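You operate a simulated robot arm through the tools that you are given. There is no shell and no other tool.

You run a simulated robot arm. Do the job below in one go: nothing can be reset, and whatever is moved stays where it is left.

JOB
Swap the crusted cone for the clean one from the black mat.
Fine: the crusted cone goes on the black mat; round cover shut and clipped again; leave the glass dish and grey valve alone. Set down upright: steel cone.
Where things are to end (x, y in the base frame): steel cone within 60 mm of [1120, -350].

The check looks at the end state, three seconds after you hand in, the way a careful person would. Anything else that was tipped, shoved, dropped, spilled or broken makes it a failure. A push-on lid holds only when it is set on centred and level and pressed home; a screw cap is set on level and turned clockwise until tight.

ROBOT AND FRAMES
A 7-joint arm with a two-finger parallel gripper, fixed in place. Base frame: the origin is at the foot of the arm, x ahead of it, y to its left, z up. Units: mm, degrees, N and s.
Its first joint turns from -166.0 to 166.0 degrees. Payload 4.4 kg.
Tool frame: the origin (TCP) lies between the finger pads and is the grasp point; the fingertips stand 23 mm ahead of it; z points along the fingers, y is the line along which they close. Largest opening 94 mm; finger width 38, thickness 10; the body of the gripper, 54 by 96 mm, starts 39 mm behind the TCP.
Orientation is told as [roll, pitch, yaw] about the base's x, y, z axes, in that order, counted from this pose: with the fingers straight down and closing along the base's y, the tool's x points along the base's -x, its y along +y and its z along -z.

CONTROLS
- The arm moves only by the tool arm_command. Its arguments are lists of equal length, an entry for each row: "delta_rot": the turn, a rotation vector about the tool's x, y, z in units of 180 degrees (1.0 is 180 degrees), a list of three; "slide": the shift along the tool's x, y, z in units of 200 mm (1.0 is 200 mm), a list of three; "hand": the closure, from 0 (fully open) to 1 (shut). In form: {"delta_rot": [[wx, wy, wz], ...], "slide": [[x, y, z], ...], "hand": [hand, ...]}. A call has 1 to 20 rows; each row is the pose to reach, as a shift and turn from the pose commanded when the call began, along the tool's axes at that moment. A call with a number of a shift or a turn outside -1 to 1 is refused whole. Rows are played at 5 a second. More than 50 mm and 8.6 degrees between two rows, or a gripper value outside its range, and nothing of the call is played. A pose out of reach is approached as far as the arm can. The call stops where the force on the tool passes 40 N (or 10 N more than at its start, if that is more) or the arm is blocked; 0.2 s more then pass. The fingers move at their own pace (about 72 mm/s each) and stop on an object; they squeeze with about 23 N. The grip force told is the motor's: it shows also when the fingers shut on nothing. Time passes only in rows, and 0.2 s behind the last, so rows that repeat a pose let the fingers close. The reply holds the time, the measured pose of the TCP, the force on the tool along the base axes, the opening and the grip force, in the units named above and with some noise, with the torque about the TCP (base axes, N m) and any sound that the robot's microphone picked up, and new pictures: "pictures" is both (left out), scene, wrist or none.
- Cameras (640 x 400 px; columns grow to the right, rows downward): "scene" is fixed at [53.7, 493.5, 1729.4]; the picture's right is [-0.40, -0.92, 0.00], its down [-0.51, 0.22, -0.83] and it looks along [0.76, -0.33, -0.56] (base axes); focal length 372 px, centre (320, 200). "wrist" rides on the gripper at [86, 16, -75] in the tool frame; the picture's right is [-0.18, 0.98, 0.00], its down [-0.58, -0.11, -0.81] and it looks along [-0.79, -0.15, 0.59] (tool axes); focal length 243 px, centre (320, 200). There is no depth. A picture from a camera that has moved, and an enlarged one, comes with that camera's place and axes in the base frame and with its lens. The place of the scene camera against the robot may be out by one fixed shift of up to 18 mm in any direction.
- zoom(camera, box): a new picture of the part [left, top, right, bottom] of that camera's present view, enlarged. The clock stands still meanwhile.
- job_done(): hands the job in; it is judged then, once.

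Nothing tells you positions but the pictures and the camera data. Unless the task says otherwise, let go and move clear before handing in.

The tools are called after ">>>" by a JSON object that holds its "fn" and its "kwargs". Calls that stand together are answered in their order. arm_command: Moves the arm, as the interface text tells. Its arguments: {"type":"object","properties":{"delta_rot":{"type":"array"},"slide":{"type":"array"},"hand":{"type":"array"},"pictures":{"type":"string","enum":["both","scene","wrist","none"]}},"required":["delta_rot","slide","hand"]} The other tools are called the same way: zoom (camera, box) takes an enlarged picture of a part of a camera's view; job_done () hands the job in.

At the start:

```text
t: 0.0
tcp_pos: [764.6, -17.5, 1223.2]
ee_rot: [0.0, 0.0, 0.0]
ft_force: [1.0, -0.2, -0.6]
ft_torque: [0.0, 0.0, -0.03]
gripper_width: 93.6
gripper_force: 0.0
```

scene: 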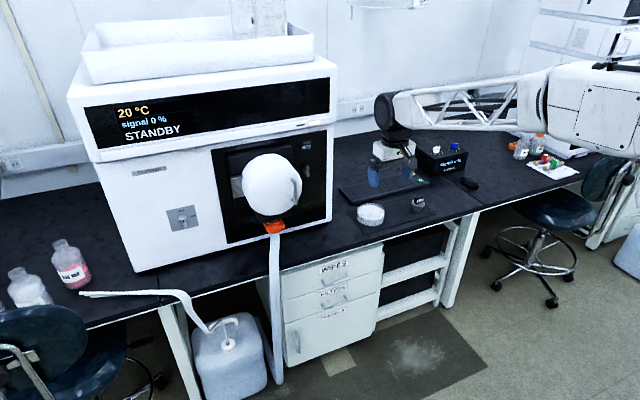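
wrist: 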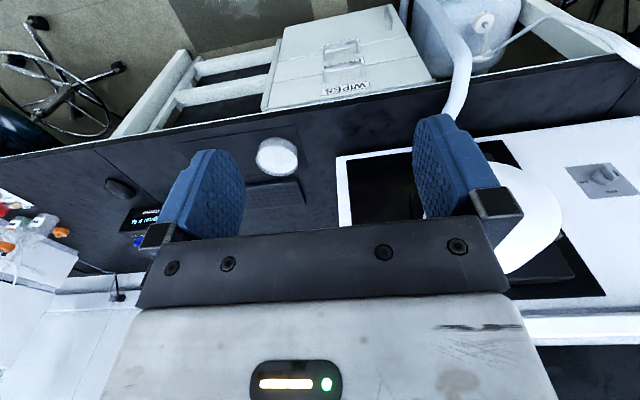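

I see a bench with a mass-spectrometer-like instrument with a round white cover and an orange clip, a black mat with a glass dish and a small item near it. I'll zoom in for detail before moving anything.

>>> {"fn": "zoom", "kwargs": {"camera": "scene", "box": [200, 120, 360, 250]}}

>>> {"fn": "zoom", "kwargs": {"camera": "scene", "box": [330, 130, 490, 240]}}

>>> {"fn": "zoom", "kwargs": {"camera": "wrist", "box": [100, 120, 340, 270]}}

>>> {"fn": "zoom", "kwargs": {"camera": "wrist", "box": [330, 100, 640, 320]}}

```text
3.08 times, centred on (280, 185) of scene
camera zoom: at [53.7, 493.5, 1729.4], right [-0.4, -0.92, 0.0], down [-0.51, 0.22, -0.83], along [0.76, -0.33, -0.56], focal length 1146 px, centre (443, 246)
```

zoom: 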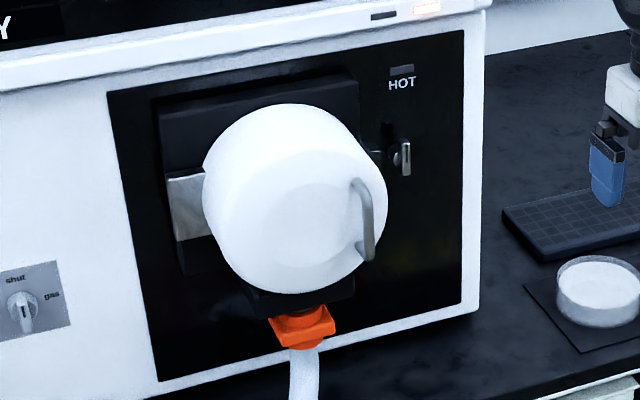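

```text
3.64 times, centred on (410, 185) of scene
camera zoom: at [53.7, 493.5, 1729.4], right [-0.4, -0.92, 0.0], down [-0.51, 0.22, -0.83], along [0.76, -0.33, -0.56], focal length 1354 px, centre (-7, 254)
```

zoom: 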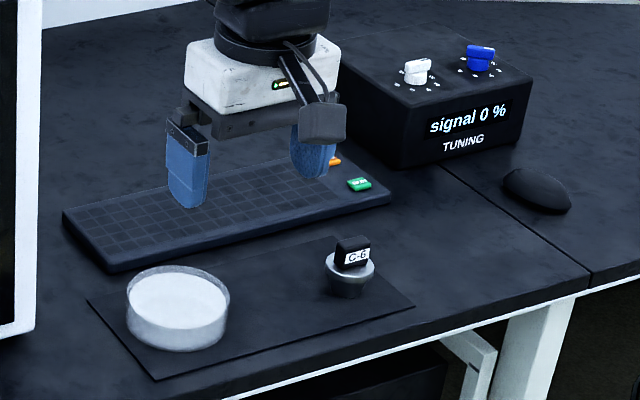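

```text
2.67 times, centred on (220, 195) of wrist
camera zoom: at [677.0, -1.2, 1298.8], right [0.18, 0.98, 0.0], down [0.58, -0.11, 0.81], along [0.79, -0.15, -0.59], focal length 647 px, centre (587, 213)
```

zoom: 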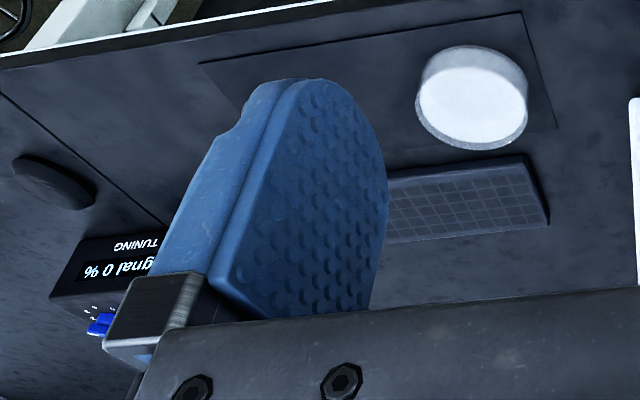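

```text
1.82 times, centred on (485, 210) of wrist
camera zoom: at [677.0, -1.2, 1298.8], right [0.18, 0.98, 0.0], down [0.58, -0.11, 0.81], along [0.79, -0.15, -0.59], focal length 441 px, centre (20, 182)
```

zoom: 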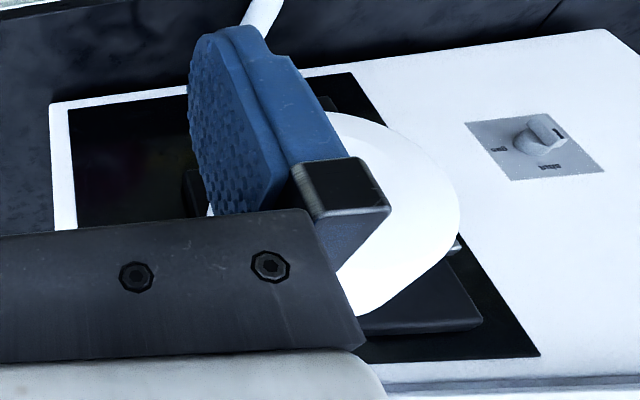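

The cover is about 190 mm across on the instrument front (about [1080, 220, 1080]) with an orange clip below. The clean cone C-6 and the dish are on the mat near x≈1150, y −230 to −460, z≈755. I'll pitch the tool forward and shift left to look at the cover from the front.

>>> {"fn": "arm_command", "kwargs": {"delta_rot": [[0, -0.04, 0], [0, -0.08, 0], [0, -0.12, 0], [0, -0.16, 0], [0, -0.2, 0], [0, -0.25, 0]], "slide": [[0.03, 0.16, 0], [0.06, 0.33, 0], [0.1, 0.5, 0], [0.15, 0.67, 0], [0.2, 0.84, 0], [0.25, 1.0, 0]], "hand": [0, 0, 0, 0, 0, 0]}}

```text
refused: row 6 steps farther than a row can; nothing moved
```

The last row turned slightly too far, so nothing moved. I'll repeat it with even steps.

>>> {"fn": "arm_command", "kwargs": {"delta_rot": [[0, -0.04, 0], [0, -0.08, 0], [0, -0.12, 0], [0, -0.16, 0], [0, -0.2, 0], [0, -0.24, 0]], "slide": [[0.03, 0.16, 0], [0.06, 0.33, 0], [0.1, 0.5, 0], [0.15, 0.67, 0], [0.2, 0.84, 0], [0.25, 1.0, 0]], "hand": [0, 0, 0, 0, 0, 0]}}

```text
t: 1.4
tcp_pos: [713.1, 181.3, 1224.2]
ee_rot: [0.0, -43.2, 0.0]
ft_force: [-0.1, 0.1, -0.6]
ft_torque: [-0.04, -0.05, 0.04]
gripper_width: 93.9
gripper_force: 0.0
camera wrist: at [597.6, 198.5, 1219.6], right [0.13, 0.98, 0.13], down [-0.13, -0.11, 0.99], along [0.98, -0.15, 0.11], focal length 243 px, centre (320, 200)
```

scene: 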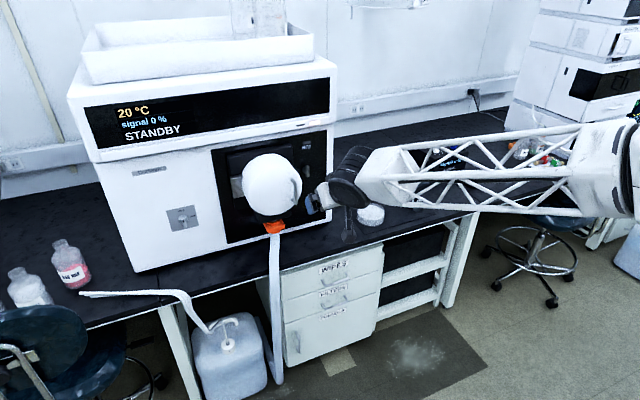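
wrist: 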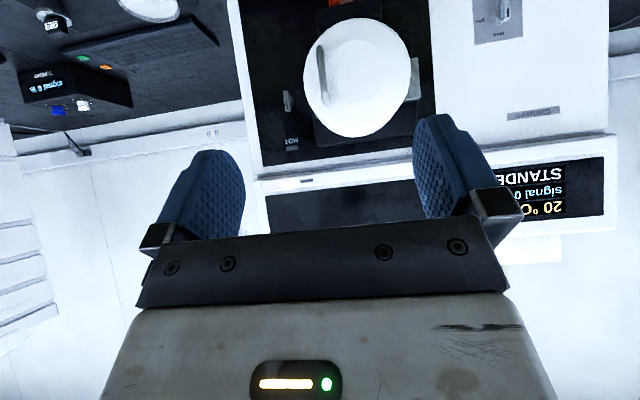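

>>> {"fn": "zoom", "kwargs": {"camera": "wrist", "box": [240, 0, 440, 160]}}

>>> {"fn": "zoom", "kwargs": {"camera": "wrist", "box": [0, 0, 240, 150]}}

>>> {"fn": "zoom", "kwargs": {"camera": "scene", "box": [220, 140, 340, 250]}}

```text
2.50 times, centred on (340, 80) of wrist
camera zoom: at [597.6, 198.5, 1219.6], right [0.13, 0.98, 0.13], down [-0.13, -0.11, 0.99], along [0.98, -0.15, 0.11], focal length 606 px, centre (270, 500)
```

zoom: 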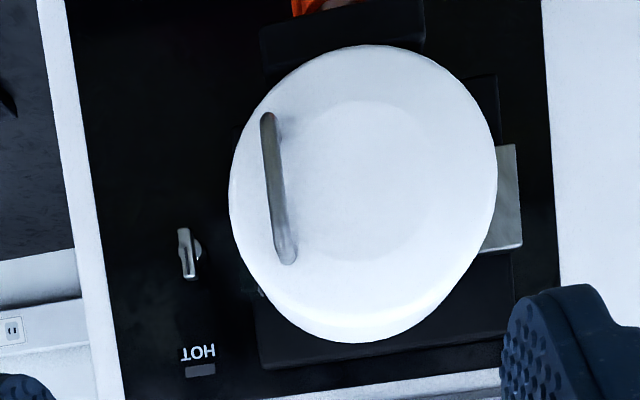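

```text
2.67 times, centred on (120, 75) of wrist
camera zoom: at [597.6, 198.5, 1219.6], right [0.13, 0.98, 0.13], down [-0.13, -0.11, 0.99], along [0.98, -0.15, 0.11], focal length 647 px, centre (853, 533)
```

zoom: 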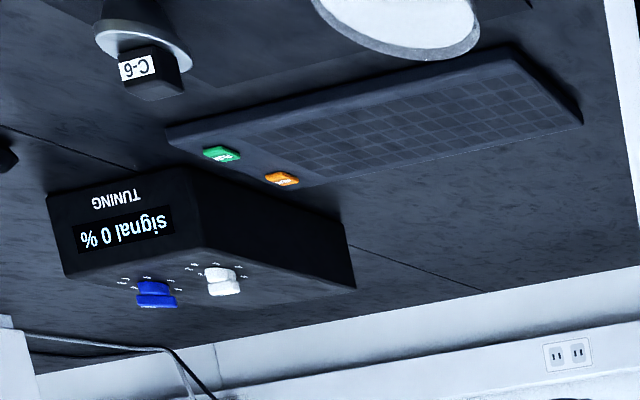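

```text
3.64 times, centred on (280, 195) of scene
camera zoom: at [53.7, 493.5, 1729.4], right [-0.4, -0.92, 0.0], down [-0.51, 0.22, -0.83], along [0.76, -0.33, -0.56], focal length 1354 px, centre (466, 218)
```

zoom: 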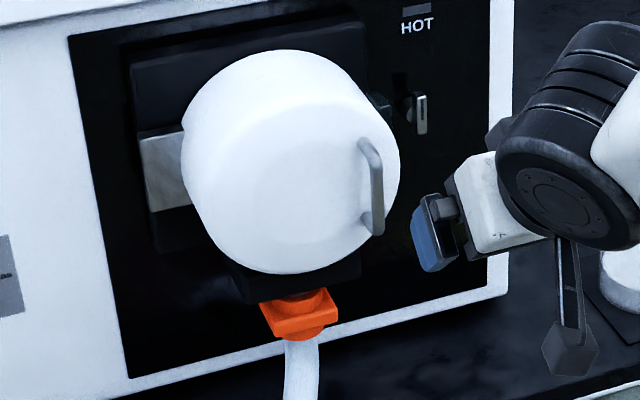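

The silver plate at the cover's left looks like a hinge, the grey bar at its right a pull handle, and the orange piece below a clip. There is also a small silver lever on the right. I'll move lower and a bit closer to make out what holds the cover.

>>> {"fn": "arm_command", "kwargs": {"delta_rot": [[0, 0, 0], [0, 0, 0], [0, 0, 0], [0, 0, 0]], "slide": [[0.03, 0, 0.18], [0.06, 0, 0.36], [0.09, 0, 0.54], [0.119, 0, 0.711]], "hand": [0, 0, 0, 0], "pictures": "wrist"}}

>>> {"fn": "zoom", "kwargs": {"camera": "wrist", "box": [220, 0, 460, 150]}}

>>> {"fn": "zoom", "kwargs": {"camera": "wrist", "box": [220, 100, 460, 250]}}

```text
t: 2.4
tcp_pos: [794.3, 183.9, 1104.1]
ee_rot: [0.1, -43.2, -0.1]
ft_force: [0.5, -0.1, -0.6]
ft_torque: [0.02, 0.04, 0.02]
gripper_width: 94.1
gripper_force: 0.1
camera wrist: at [678.8, 200.7, 1099.5], right [0.13, 0.98, 0.13], down [-0.13, -0.11, 0.99], along [0.98, -0.15, 0.11], focal length 243 px, centre (320, 200)
```

wrist: 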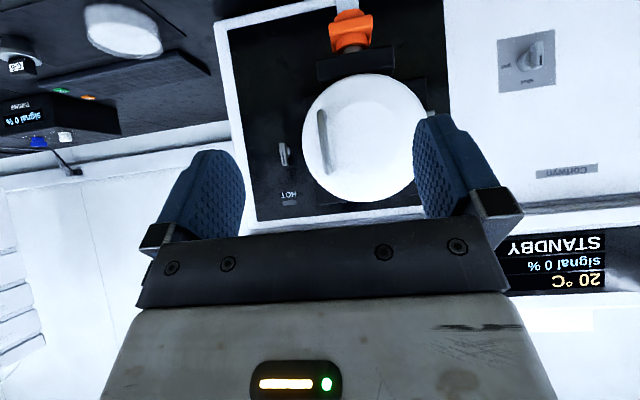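

```text
2.67 times, centred on (340, 75) of wrist
camera zoom: at [678.8, 200.7, 1099.5], right [0.13, 0.98, 0.13], down [-0.13, -0.11, 0.99], along [0.98, -0.15, 0.11], focal length 647 px, centre (267, 533)
```

zoom: 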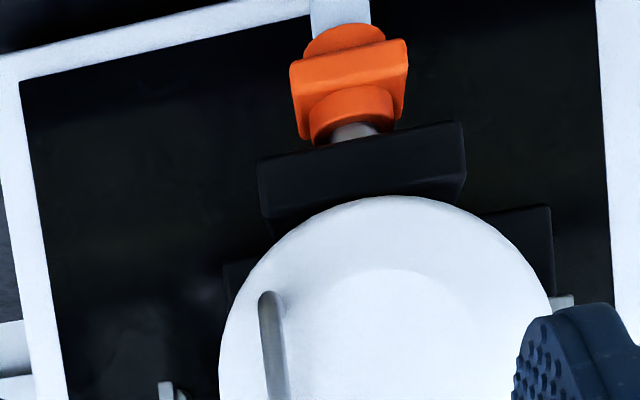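

```text
2.67 times, centred on (340, 175) of wrist
camera zoom: at [678.8, 200.7, 1099.5], right [0.13, 0.98, 0.13], down [-0.13, -0.11, 0.99], along [0.98, -0.15, 0.11], focal length 647 px, centre (267, 267)
```

zoom: 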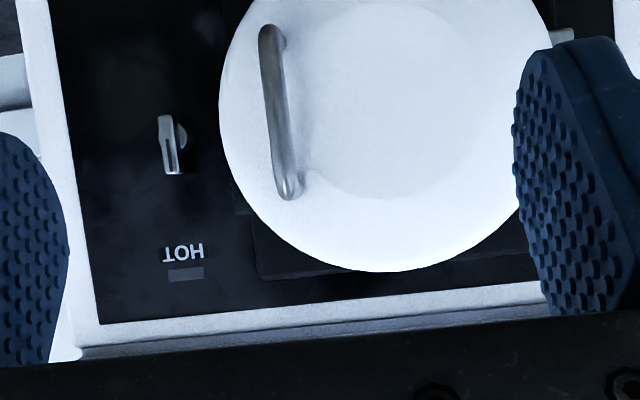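

I place the cover's centre near [1080, 225, 1053] with a diameter of about 200 mm, and the silver lever near [1144, 70, 1054]. I'll move to the right side to see the lever and the cover's rim close up.

>>> {"fn": "arm_command", "kwargs": {"delta_rot": [[0, 0, 0], [0, 0, 0], [0, 0, 0], [0, 0, 0], [0, 0, 0]], "slide": [[-0.138, -0.144, 0.08], [-0.277, -0.288, 0.161], [-0.415, -0.432, 0.242], [-0.554, -0.576, 0.322], [-0.692, -0.72, 0.403]], "hand": [0, 0, 0, 0, 0]}}

>>> {"fn": "zoom", "kwargs": {"camera": "wrist", "box": [280, 40, 480, 165]}}

>>> {"fn": "zoom", "kwargs": {"camera": "wrist", "box": [0, 0, 280, 175]}}

```text
t: 3.6
tcp_pos: [950.4, 37.0, 1139.4]
ee_rot: [0.0, -43.3, 0.0]
ft_force: [-1.1, 0.0, 0.0]
ft_torque: [0.02, 0.0, 0.02]
gripper_width: 94.4
gripper_force: 0.2
camera wrist: at [836.1, 54.8, 1135.2], right [0.13, 0.98, 0.13], down [-0.13, -0.11, 0.99], along [0.98, -0.15, 0.11], focal length 243 px, centre (320, 200)
```

scene: 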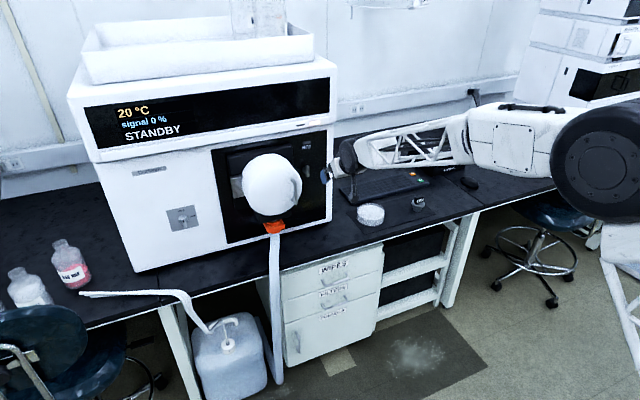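
wrist: 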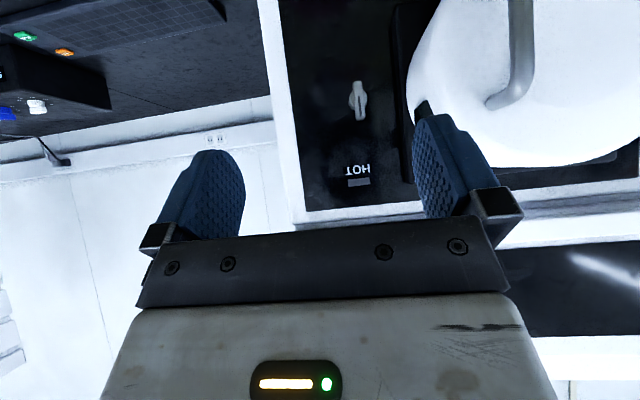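

```text
3.20 times, centred on (380, 102) of wrist
camera zoom: at [836.1, 54.8, 1135.2], right [0.13, 0.98, 0.13], down [-0.13, -0.11, 0.99], along [0.98, -0.15, 0.11], focal length 776 px, centre (128, 512)
```

zoom: 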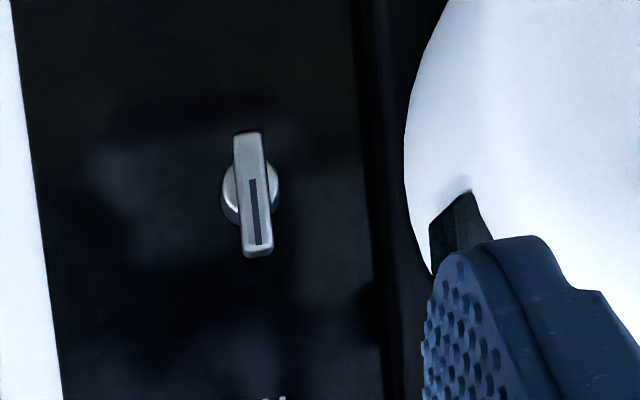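

```text
2.29 times, centred on (140, 88) of wrist
camera zoom: at [836.1, 54.8, 1135.2], right [0.13, 0.98, 0.13], down [-0.13, -0.11, 0.99], along [0.98, -0.15, 0.11], focal length 555 px, centre (731, 457)
```

zoom: 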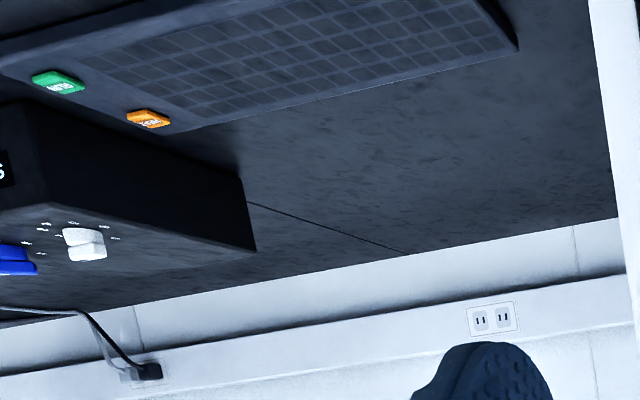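

The lever is a rotary knob on the panel, and a dark tab shows at the cover's right rim behind the finger. I'll shift left and up a little to see that tab.

>>> {"fn": "arm_command", "kwargs": {"delta_rot": [[0, 0, 0], [0, 0, 0]], "slide": [[-0.05, 0.15, -0.05], [-0.1, 0.3, -0.1]], "hand": [0, 0], "pictures": "wrist"}}

>>> {"fn": "zoom", "kwargs": {"camera": "wrist", "box": [240, 0, 480, 150]}}

>>> {"fn": "zoom", "kwargs": {"camera": "wrist", "box": [320, 60, 440, 135]}}

```text
t: 4.2
tcp_pos: [952.1, 96.9, 1170.9]
ee_rot: [-0.1, -43.2, 0.0]
ft_force: [0.0, 0.7, -1.5]
ft_torque: [-0.01, -0.02, -0.03]
gripper_width: 94.0
gripper_force: 0.1
camera wrist: at [836.6, 114.0, 1165.1], right [0.13, 0.98, 0.13], down [-0.13, -0.11, 0.99], along [0.98, -0.15, 0.11], focal length 243 px, centre (320, 200)
```

wrist: 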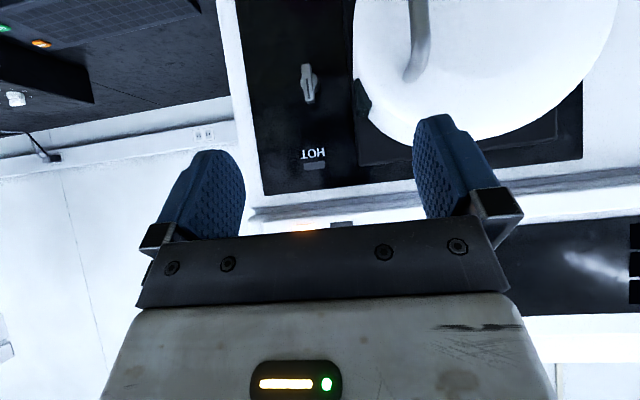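

```text
2.67 times, centred on (360, 75) of wrist
camera zoom: at [836.6, 114.0, 1165.1], right [0.13, 0.98, 0.13], down [-0.13, -0.11, 0.99], along [0.98, -0.15, 0.11], focal length 647 px, centre (213, 533)
```

zoom: 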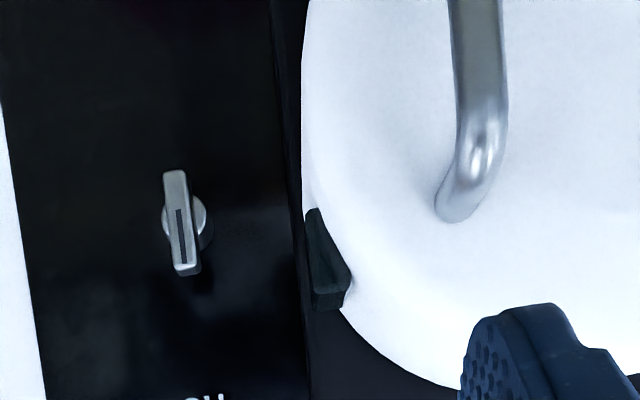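

```text
5.33 times, centred on (380, 98) of wrist
camera zoom: at [836.6, 114.0, 1165.1], right [0.13, 0.98, 0.13], down [-0.13, -0.11, 0.99], along [0.98, -0.15, 0.11], focal length 1294 px, centre (0, 747)
```

zoom: 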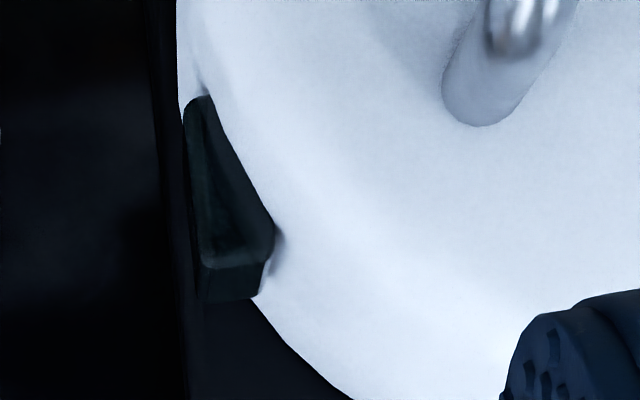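

A small black catch sits on the cover's right rim near [1103, 132, 1088]. Next I'll look at the orange clip and the black block under the cover from lower down.

>>> {"fn": "arm_command", "kwargs": {"delta_rot": [[0, 0, 0], [0, 0, 0], [0, 0, 0], [0, 0, 0], [0, 0, 0]], "slide": [[0.124, 0.111, 0.103], [0.248, 0.222, 0.206], [0.372, 0.333, 0.309], [0.496, 0.444, 0.412], [0.62, 0.555, 0.515]], "hand": [0, 0, 0, 0, 0], "pictures": "wrist"}}

>>> {"fn": "zoom", "kwargs": {"camera": "wrist", "box": [220, 0, 460, 150]}}

>>> {"fn": "zoom", "kwargs": {"camera": "wrist", "box": [220, 90, 460, 240]}}

```text
t: 5.4
tcp_pos: [930.6, 208.3, 1009.9]
ee_rot: [0.1, -43.3, -0.1]
ft_force: [0.3, 0.3, 1.4]
ft_torque: [0.01, 0.05, -0.02]
gripper_width: 94.0
gripper_force: 0.0
camera wrist: at [815.4, 224.7, 1004.9], right [0.13, 0.98, 0.13], down [-0.13, -0.11, 0.99], along [0.98, -0.15, 0.11], focal length 243 px, centre (320, 200)
```

wrist: 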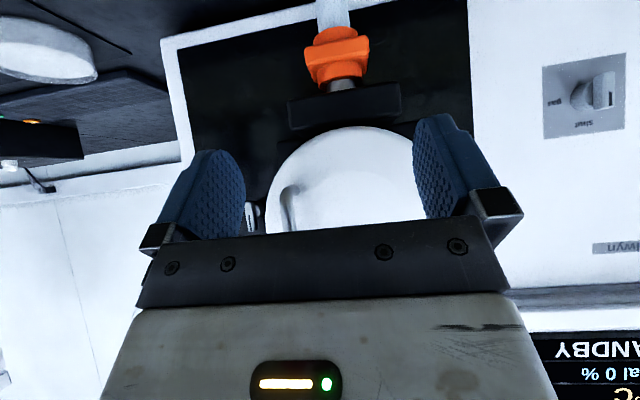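

```text
2.67 times, centred on (340, 75) of wrist
camera zoom: at [815.4, 224.7, 1004.9], right [0.13, 0.98, 0.13], down [-0.13, -0.11, 0.99], along [0.98, -0.15, 0.11], focal length 647 px, centre (267, 533)
```

zoom: 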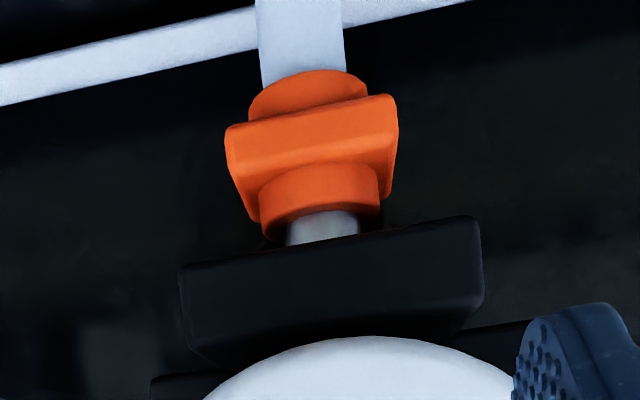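

```text
2.67 times, centred on (340, 165) of wrist
camera zoom: at [815.4, 224.7, 1004.9], right [0.13, 0.98, 0.13], down [-0.13, -0.11, 0.99], along [0.98, -0.15, 0.11], focal length 647 px, centre (267, 293)
```

zoom: 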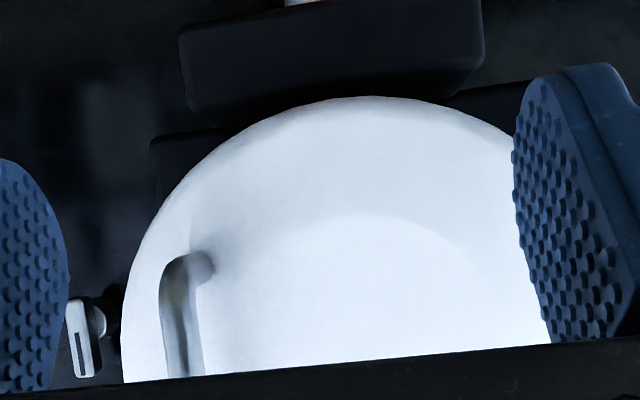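

The orange piece is a hose connector under a black drain block, so it may not be what holds the cover. I'll zoom the fixed camera on the cover's right rim and hinge side.

>>> {"fn": "zoom", "kwargs": {"camera": "scene", "box": [280, 140, 330, 175]}}

>>> {"fn": "zoom", "kwargs": {"camera": "scene", "box": [225, 150, 285, 245]}}

>>> {"fn": "zoom", "kwargs": {"camera": "scene", "box": [80, 80, 240, 180]}}

```text
11.43 times, centred on (305, 158) of scene
camera zoom: at [53.7, 493.5, 1729.4], right [-0.4, -0.92, 0.0], down [-0.51, 0.22, -0.83], along [0.76, -0.33, -0.56], focal length 4255 px, centre (491, 686)
```

zoom: 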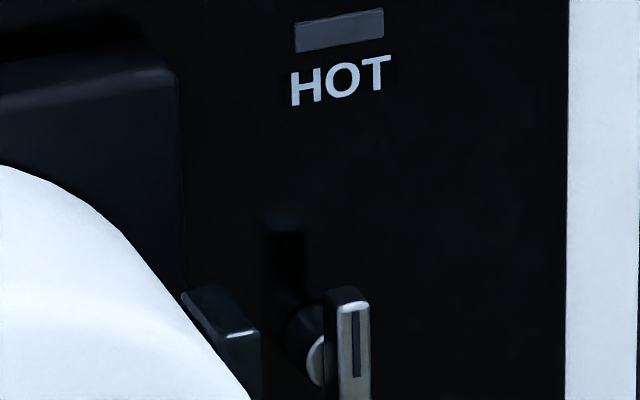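

```text
4.21 times, centred on (255, 198) of scene
camera zoom: at [53.7, 493.5, 1729.4], right [-0.4, -0.92, 0.0], down [-0.51, 0.22, -0.83], along [0.76, -0.33, -0.56], focal length 1568 px, centre (594, 210)
```

zoom: 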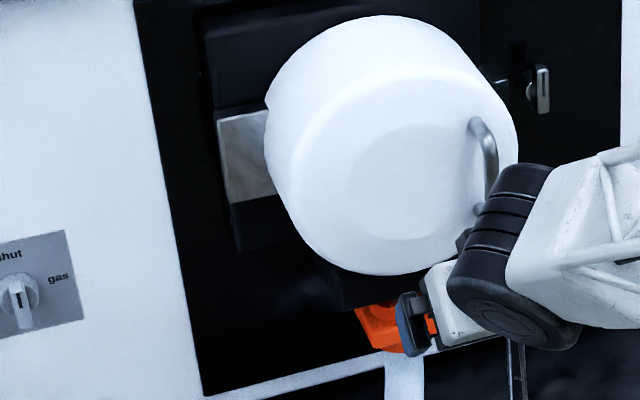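

```text
4.00 times, centred on (160, 130) of scene
camera zoom: at [53.7, 493.5, 1729.4], right [-0.4, -0.92, 0.0], down [-0.51, 0.22, -0.83], along [0.76, -0.33, -0.56], focal length 1489 px, centre (960, 480)
```

zoom: 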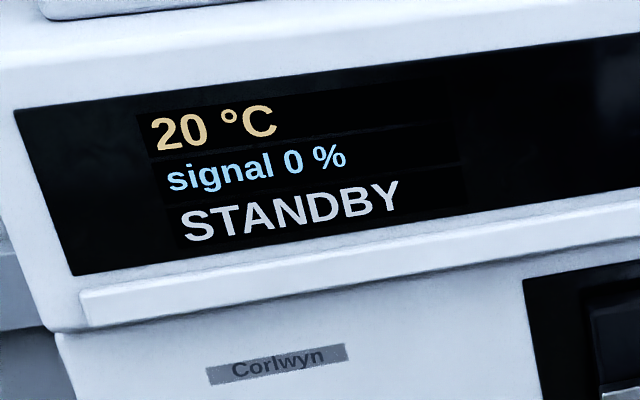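

The black tab on the rim is still unclear, so I'll back off and look at the cover's right side with the tool yawed about 40° left. The handle sticks out to about x=1015, so I'll keep clear of it.

>>> {"fn": "arm_command", "kwargs": {"delta_rot": [[0, 0, 0], [0, 0, 0], [-0.0304, 0, -0.0324], [-0.0608, 0, -0.0648], [-0.0913, 0, -0.0972], [-0.1217, 0, -0.1296], [-0.1521, 0, -0.162], [-0.1521, 0, -0.162]], "slide": [[0.1116, -0.05, -0.1734], [0.0887, -0.19, -0.3439], [-0.0209, -0.35, -0.4605], [-0.16, -0.5, -0.5356], [-0.3287, -0.64, -0.5692], [-0.47, -0.74, -0.5737], [-0.585, -0.765, -0.5136], [-0.64, -0.765, -0.4622]], "hand": [0, 0, 0, 0, 0, 0, 0, 0], "pictures": "wrist"}}

>>> {"fn": "zoom", "kwargs": {"camera": "wrist", "box": [240, 40, 400, 140]}}

>>> {"fn": "zoom", "kwargs": {"camera": "wrist", "box": [180, 0, 500, 200]}}

```text
t: 7.2
tcp_pos: [962.0, 56.0, 1163.6]
ee_rot: [0.0, -43.3, 40.1]
ft_force: [0.3, 0.3, -0.2]
ft_torque: [0.0, 0.04, 0.04]
gripper_width: 94.0
gripper_force: 0.0
camera wrist: at [863.1, -3.8, 1158.9], right [-0.53, 0.84, 0.13], down [-0.03, -0.17, 0.99], along [0.85, 0.52, 0.11], focal length 243 px, centre (320, 200)
```

wrist: 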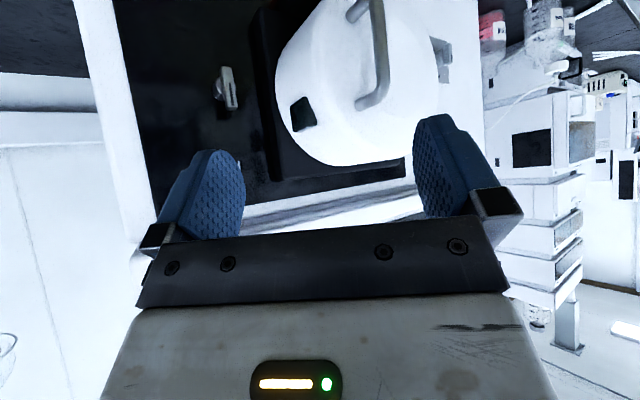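

```text
4.00 times, centred on (320, 90) of wrist
camera zoom: at [863.1, -3.8, 1158.9], right [-0.53, 0.84, 0.13], down [-0.03, -0.17, 0.99], along [0.85, 0.52, 0.11], focal length 970 px, centre (320, 640)
```

zoom: 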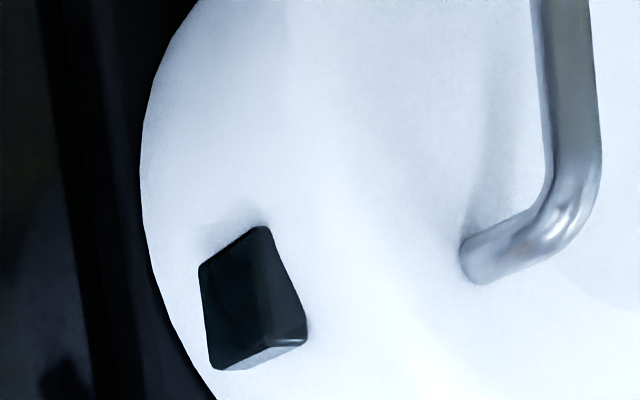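

```text
2.00 times, centred on (340, 100) of wrist
camera zoom: at [863.1, -3.8, 1158.9], right [-0.53, 0.84, 0.13], down [-0.03, -0.17, 0.99], along [0.85, 0.52, 0.11], focal length 485 px, centre (280, 400)
```

zoom: 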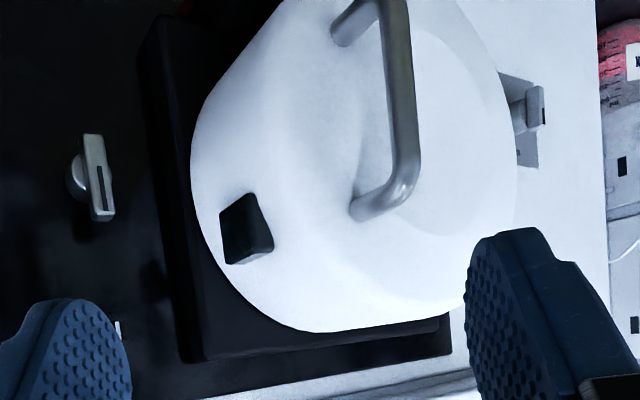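

The black tab is a small block on the cover's flank. I still need the top and left sides of the cover, so I'll yaw back and rise for a view from above.

>>> {"fn": "arm_command", "kwargs": {"delta_rot": [[0.0304, 0, 0.0324], [0.0608, 0, 0.0648], [0.0913, 0, 0.0972], [0.1217, 0, 0.1296], [0.1521, 0, 0.162]], "slide": [[-0.0933, 0.1113, -0.0769], [-0.1866, 0.2227, -0.1539], [-0.28, 0.334, -0.2308], [-0.3732, 0.4454, -0.3078], [-0.4665, 0.5567, -0.3847]], "hand": [0, 0, 0, 0, 0], "pictures": "none"}}

>>> {"fn": "arm_command", "kwargs": {"delta_rot": [[0, 0.043, 0], [0, 0.086, 0], [0, 0.129, 0]], "slide": [[-0.05, 0.08, -0.05], [-0.1, 0.16, -0.1], [-0.15, 0.24, -0.15]], "hand": [0, 0, 0]}}

>>> {"fn": "zoom", "kwargs": {"camera": "wrist", "box": [200, 0, 520, 200]}}

```text
t: 8.4
tcp_pos: [901.1, 151.2, 1283.2]
ee_rot: [0.0, -43.3, 0.1]
ft_force: [-0.6, 0.7, -0.4]
ft_torque: [-0.02, -0.01, 0.02]
gripper_width: 94.1
gripper_force: 0.1
```

```text
t: 9.2
tcp_pos: [904.3, 199.5, 1326.0]
ee_rot: [0.0, -20.0, 0.1]
ft_force: [-0.9, -0.4, 0.0]
ft_torque: [-0.05, 0.02, 0.0]
gripper_width: 94.3
gripper_force: 0.1
camera wrist: at [796.0, 216.3, 1366.4], right [0.17, 0.98, 0.06], down [0.27, -0.11, 0.96], along [0.95, -0.15, -0.29], focal length 243 px, centre (320, 200)
```

scene: 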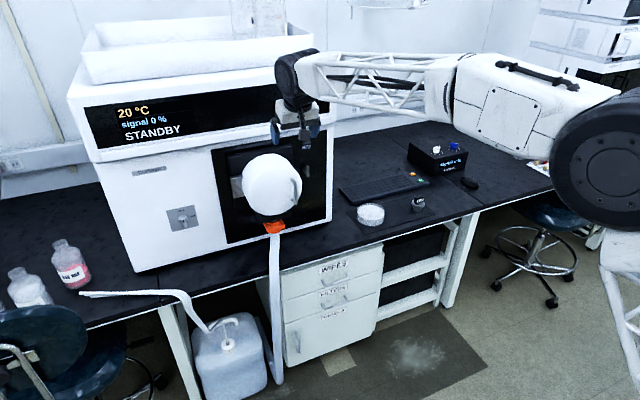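
wrist: 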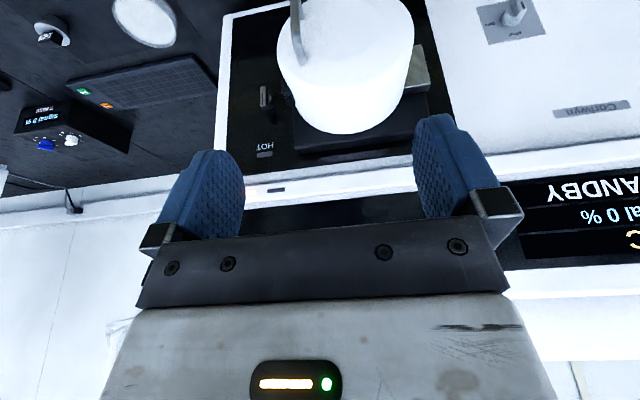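

```text
2.00 times, centred on (360, 100) of wrist
camera zoom: at [796.0, 216.3, 1366.4], right [0.17, 0.98, 0.06], down [0.27, -0.11, 0.96], along [0.95, -0.15, -0.29], focal length 485 px, centre (240, 400)
```

zoom: 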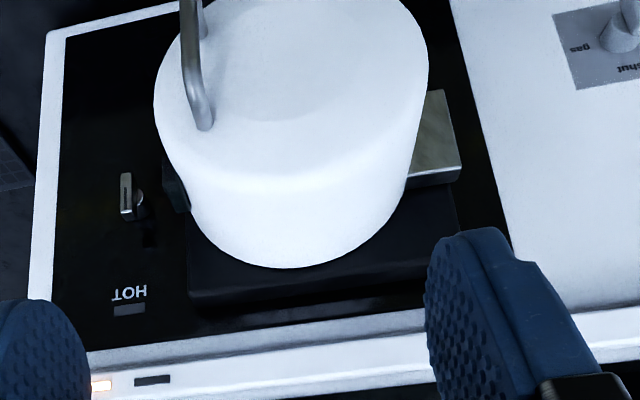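

The left silver block is the hinge side. I'll compare the labelled valve on the left with the unlabelled knob on the right.

>>> {"fn": "zoom", "kwargs": {"camera": "wrist", "box": [470, 0, 550, 50]}}

>>> {"fn": "zoom", "kwargs": {"camera": "wrist", "box": [240, 70, 320, 120]}}

>>> {"fn": "zoom", "kwargs": {"camera": "scene", "box": [160, 200, 208, 235]}}

>>> {"fn": "zoom", "kwargs": {"camera": "scene", "box": [290, 150, 322, 180]}}

```text
8.00 times, centred on (510, 25) of wrist
camera zoom: at [796.0, 216.3, 1366.4], right [0.17, 0.98, 0.06], down [0.27, -0.11, 0.96], along [0.95, -0.15, -0.29], focal length 1941 px, centre (-1200, 1600)
```

zoom: 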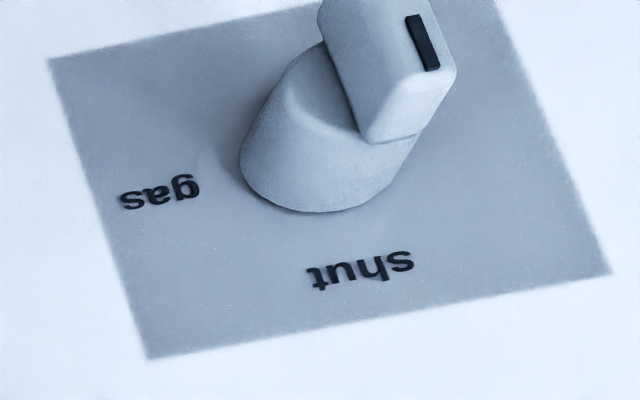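

```text
8.00 times, centred on (280, 95) of wrist
camera zoom: at [796.0, 216.3, 1366.4], right [0.17, 0.98, 0.06], down [0.27, -0.11, 0.96], along [0.95, -0.15, -0.29], focal length 1941 px, centre (640, 1040)
```

zoom: 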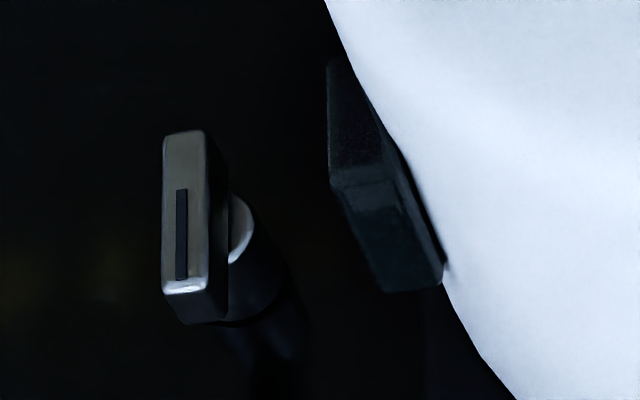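

```text
11.43 times, centred on (184, 218) of scene
camera zoom: at [53.7, 493.5, 1729.4], right [-0.4, -0.92, 0.0], down [-0.51, 0.22, -0.83], along [0.76, -0.33, -0.56], focal length 4255 px, centre (1874, 0)
```

zoom: 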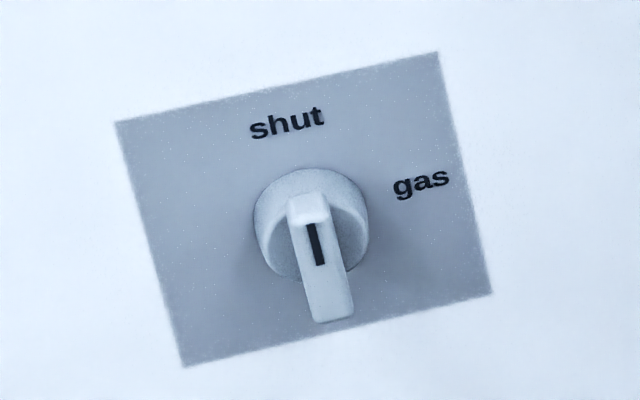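

```text
13.33 times, centred on (306, 165) of scene
camera zoom: at [53.7, 493.5, 1729.4], right [-0.4, -0.92, 0.0], down [-0.51, 0.22, -0.83], along [0.76, -0.33, -0.56], focal length 4964 px, centre (507, 667)
```

zoom: 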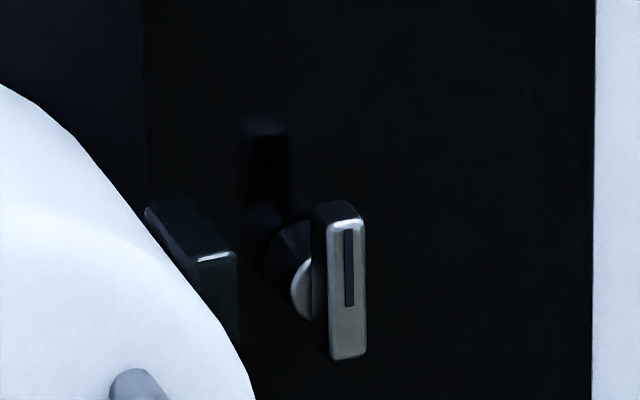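

The grey valve is clearly the labelled one on the left; the silver knob on the right is a separate part. I'll go to a lower position in front of the right side and zoom in tightly on the knob and tab.

>>> {"fn": "arm_command", "kwargs": {"delta_rot": [[0, -0.018, 0], [0, -0.036, 0], [0, -0.055, 0], [0, -0.073, 0], [0, -0.091, 0], [0, -0.11, 0], [0, -0.128, 0]], "slide": [[0.069, -0.142, 0.139], [0.138, -0.284, 0.278], [0.207, -0.426, 0.417], [0.276, -0.568, 0.556], [0.345, -0.71, 0.695], [0.414, -0.853, 0.835], [0.482, -0.995, 0.974]], "hand": [0, 0, 0, 0, 0, 0, 0], "pictures": "wrist"}}

```text
t: 10.8
tcp_pos: [878.5, -1.2, 1106.9]
ee_rot: [-0.2, -43.1, 0.0]
ft_force: [0.8, -1.0, 0.5]
ft_torque: [-0.01, -0.01, -0.01]
gripper_width: 93.8
gripper_force: 0.1
camera wrist: at [763.8, 15.3, 1101.5], right [0.13, 0.98, 0.13], down [-0.13, -0.11, 0.99], along [0.98, -0.15, 0.11], focal length 243 px, centre (320, 200)
```

wrist: 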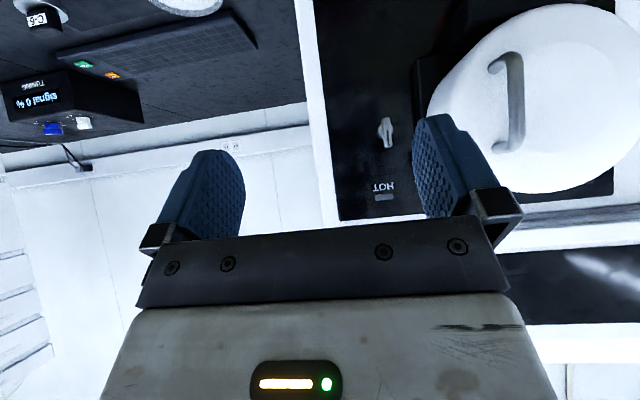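

>>> {"fn": "zoom", "kwargs": {"camera": "wrist", "box": [365, 105, 415, 160]}}

>>> {"fn": "zoom", "kwargs": {"camera": "wrist", "box": [380, 40, 500, 120]}}

```text
7.27 times, centred on (390, 132) of wrist
camera zoom: at [763.8, 15.3, 1101.5], right [0.13, 0.98, 0.13], down [-0.13, -0.11, 0.99], along [0.98, -0.15, 0.11], focal length 1764 px, centre (-189, 691)
```

zoom: 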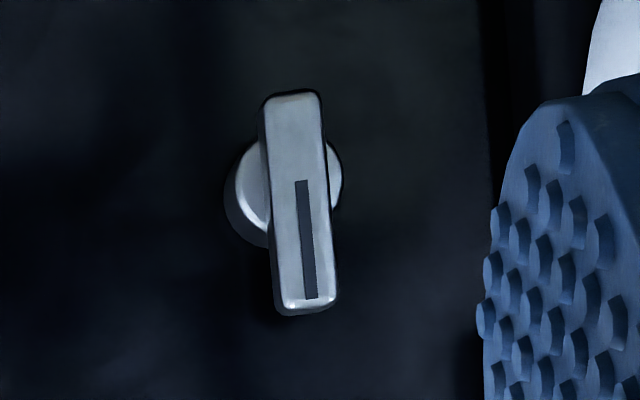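

```text
5.00 times, centred on (440, 80) of wrist
camera zoom: at [763.8, 15.3, 1101.5], right [0.13, 0.98, 0.13], down [-0.13, -0.11, 0.99], along [0.98, -0.15, 0.11], focal length 1213 px, centre (-280, 800)
```

zoom: 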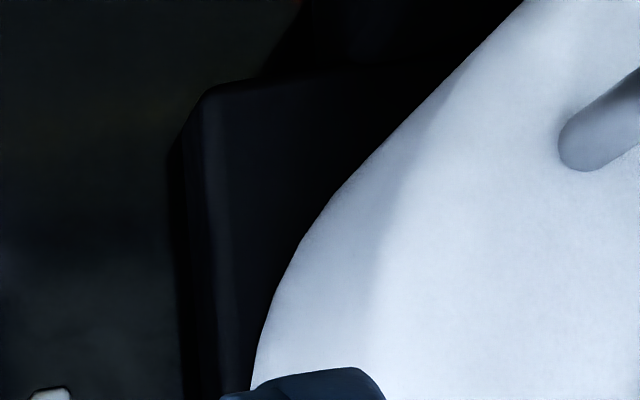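

The knob has no arm of its own. The cover's handle is a vertical bar at about x 1015–1020, y 165, z 1020–1100, standing about 28 mm off the face. I'll point the gripper horizontally forward in front of the handle.

>>> {"fn": "arm_command", "kwargs": {"delta_rot": [[0, -0.0434, 0], [0, -0.0869, 0], [0, -0.1303, 0], [0, -0.1737, 0], [0, -0.2172, 0], [0, -0.2606, 0]], "slide": [[-0.01, 0.138, 0.063], [-0.02, 0.277, 0.127], [-0.03, 0.415, 0.19], [-0.041, 0.553, 0.253], [-0.052, 0.692, 0.317], [-0.062, 0.83, 0.38]], "hand": [0, 0, 0, 0, 0, 0]}}

```text
t: 12.2
tcp_pos: [938.3, 146.9, 1054.7]
ee_rot: [70.2, -79.9, -76.7]
ft_force: [0.6, 4.1, 3.8]
ft_torque: [-0.02, 0.21, -0.2]
gripper_width: 94.0
gripper_force: 0.1
out of reach, approached as far as the arm can: row 4
camera wrist: at [861.8, 186.3, 975.1], right [0.12, 0.93, 0.34], down [-0.79, -0.12, 0.6], along [0.6, -0.35, 0.72], focal length 243 px, centre (320, 200)
```

scene: 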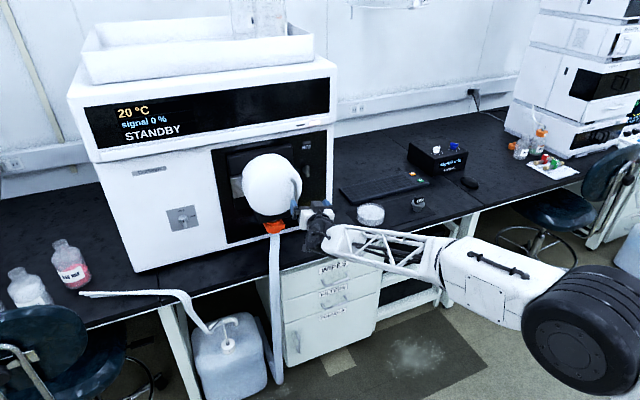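
wrist: 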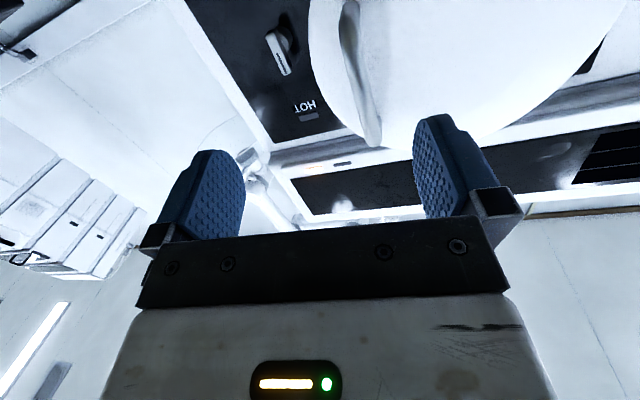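

The arm could not reach the full horizontal pitch; it stopped twisted near [938, 147, 1055] without touching anything. I'll back off along the tool axis and see how it settles.

>>> {"fn": "arm_command", "kwargs": {"delta_rot": [[0, 0.04, 0], [0, 0.08, 0], [0, 0.11, 0]], "slide": [[0, 0, -0.1], [0, 0, -0.2], [0, 0, -0.3]], "hand": [0, 0, 0]}}

```text
t: 13.0
tcp_pos: [879.6, 165.4, 1062.5]
ee_rot: [-0.1, -70.1, 0.2]
ft_force: [0.2, 0.2, -0.5]
ft_torque: [0.0, -0.02, 0.0]
gripper_width: 93.8
gripper_force: 0.0
camera wrist: at [778.9, 182.9, 1006.3], right [0.06, 0.98, 0.17], down [-0.56, -0.11, 0.82], along [0.83, -0.15, 0.54], focal length 243 px, centre (320, 200)
```

scene: 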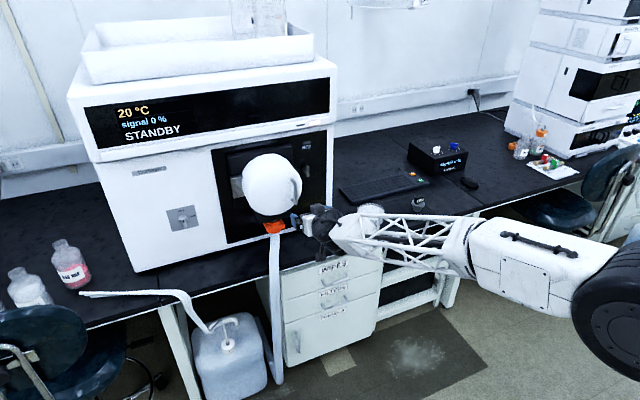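
wrist: 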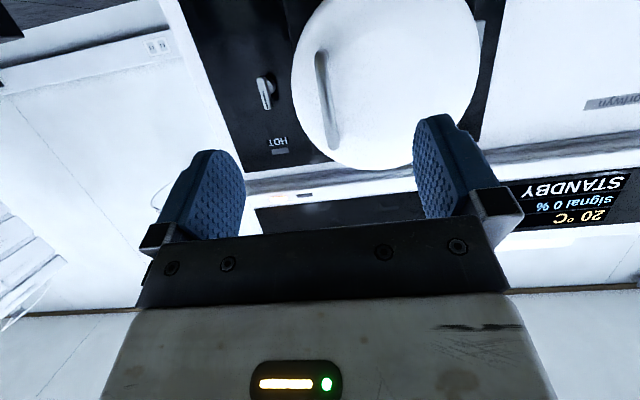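

At pitch −70° the arm is steady at [880, 165, 1062], and the handle lines up between the fingers at y≈166. I'll advance onto it with the gripper open.

>>> {"fn": "arm_command", "kwargs": {"delta_rot": [[0, 0, 0], [0, 0, 0], [0, 0, 0], [0, 0, 0]], "slide": [[-0.054, 0.002, 0.149], [-0.108, 0.004, 0.298], [-0.163, 0.006, 0.448], [-0.213, 0.006, 0.585]], "hand": [0, 0, 0, 0]}}

>>> {"fn": "zoom", "kwargs": {"camera": "scene", "box": [260, 150, 340, 240]}}

```text
t: 14.0
tcp_pos: [1004.5, 166.2, 1064.4]
ee_rot: [-0.1, -70.1, 0.1]
ft_force: [0.4, -0.2, 0.2]
ft_torque: [-0.02, 0.02, -0.01]
gripper_width: 94.0
gripper_force: 0.1
camera wrist: at [903.7, 183.8, 1008.7], right [0.06, 0.98, 0.17], down [-0.56, -0.11, 0.82], along [0.83, -0.15, 0.54], focal length 243 px, centre (320, 200)
```

scene: 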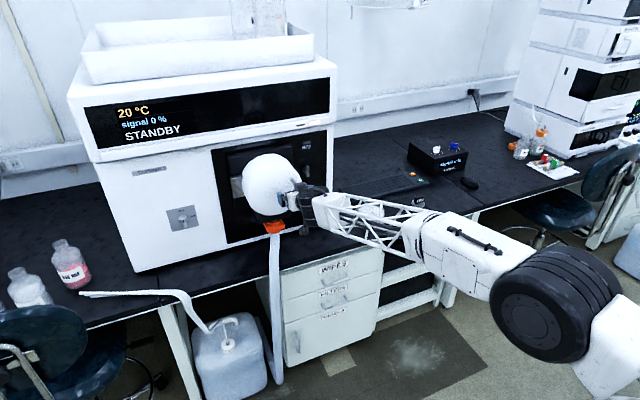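
wrist: 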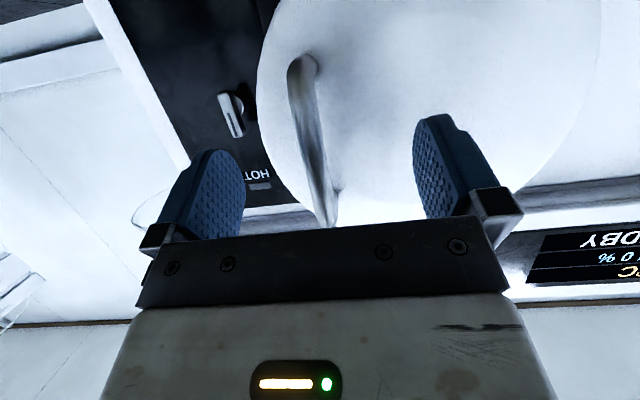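

```text
4.44 times, centred on (300, 195) of scene
camera zoom: at [53.7, 493.5, 1729.4], right [-0.4, -0.92, 0.0], down [-0.51, 0.22, -0.83], along [0.76, -0.33, -0.56], focal length 1655 px, centre (409, 222)
```

zoom: 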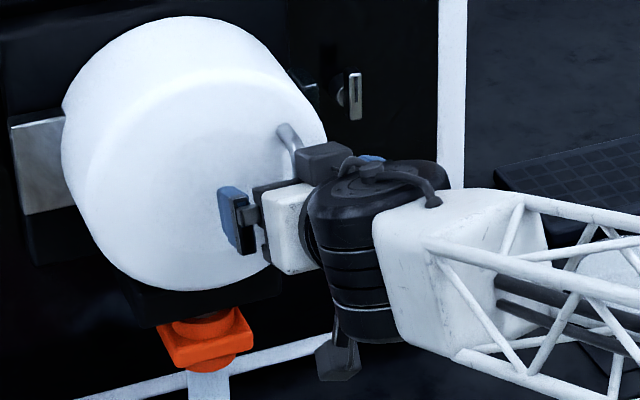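

The handle bar sits between the open fingers. I'll close on it in place.

>>> {"fn": "arm_command", "kwargs": {"delta_rot": [[0, 0, 0], [0, 0, 0], [0, 0, 0], [0, 0, 0], [0, 0, 0]], "slide": [[0, 0, 0], [0, 0, 0], [0, 0, 0], [0, 0, 0], [0, 0, 0]], "hand": [0.4, 0.7, 1, 1, 1], "pictures": "wrist"}}

```text
t: 15.2
tcp_pos: [1004.4, 166.8, 1065.8]
ee_rot: [0.0, -70.1, -0.1]
ft_force: [-8.5, -20.5, -0.4]
ft_torque: [0.11, -0.05, -0.24]
gripper_width: 11.7
gripper_force: 45.5
camera wrist: at [903.6, 182.7, 1008.4], right [0.06, 0.98, 0.17], down [-0.56, -0.11, 0.82], along [0.83, -0.15, 0.54], focal length 243 px, centre (320, 200)
```

wrist: 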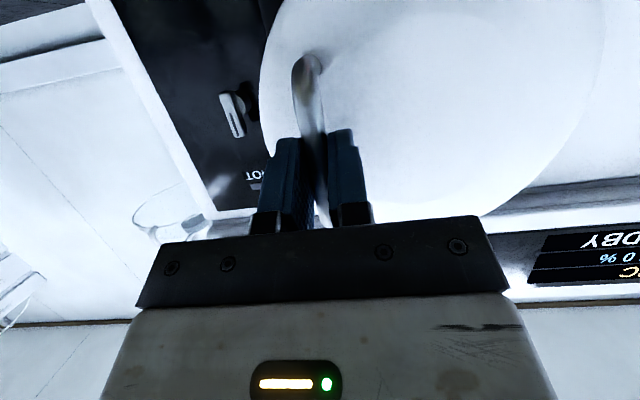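

The bar is gripped (11.7 mm) with some side load. I'll ease the side load and try a gentle 10 mm pull to see whether the cover is held.

>>> {"fn": "arm_command", "kwargs": {"delta_rot": [[0, 0, 0], [0, 0, 0], [0, 0, 0], [0, 0, 0]], "slide": [[0, -0.01, 0], [0, -0.02, 0], [0.008, -0.02, -0.023], [0.017, -0.02, -0.047]], "hand": [1, 1, 1, 1], "pictures": "wrist"}}

```text
t: 15.9
tcp_pos: [1002.6, 166.2, 1064.6]
ee_rot: [0.1, -70.2, 0.3]
ft_force: [14.7, 3.3, -5.0]
ft_torque: [-0.1, -0.4, 0.07]
gripper_width: 11.8
gripper_force: 44.4
stopped in row 3: the force on the tool passed its limit at 67 N (the readings are from after the stop); the commanded pose is now the measured one
camera wrist: at [902.5, 182.1, 1008.3], right [0.06, 0.98, 0.17], down [-0.56, -0.11, 0.82], along [0.83, -0.15, 0.55], focal length 243 px, centre (320, 200)
```

wrist: 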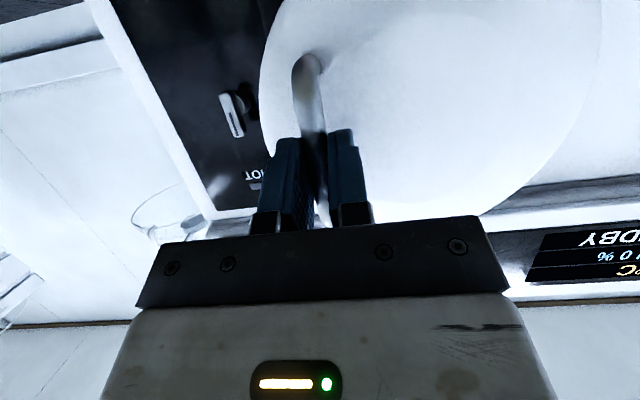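

A ~3 mm pull raised 67 N, so the cover is latched. I'll let go of the handle, back away, and look closely at the black tab and knob.

>>> {"fn": "arm_command", "kwargs": {"delta_rot": [[0, 0, 0], [0, 0, 0], [0, 0, 0], [0, 0, 0], [0, 0, 0], [0, 0, 0]], "slide": [[0, 0, 0], [0, 0, 0], [0, 0, 0], [0.068, 0, -0.188], [0.137, 0, -0.376], [0.205, 0, -0.564]], "hand": [0.4, 0, 0, 0, 0, 0], "pictures": "none"}}

```text
t: 17.3
tcp_pos: [882.8, 163.5, 1062.6]
ee_rot: [0.0, -70.2, 0.2]
ft_force: [-0.1, -0.2, 0.0]
ft_torque: [-0.01, -0.05, 0.0]
gripper_width: 93.8
gripper_force: 0.1
```

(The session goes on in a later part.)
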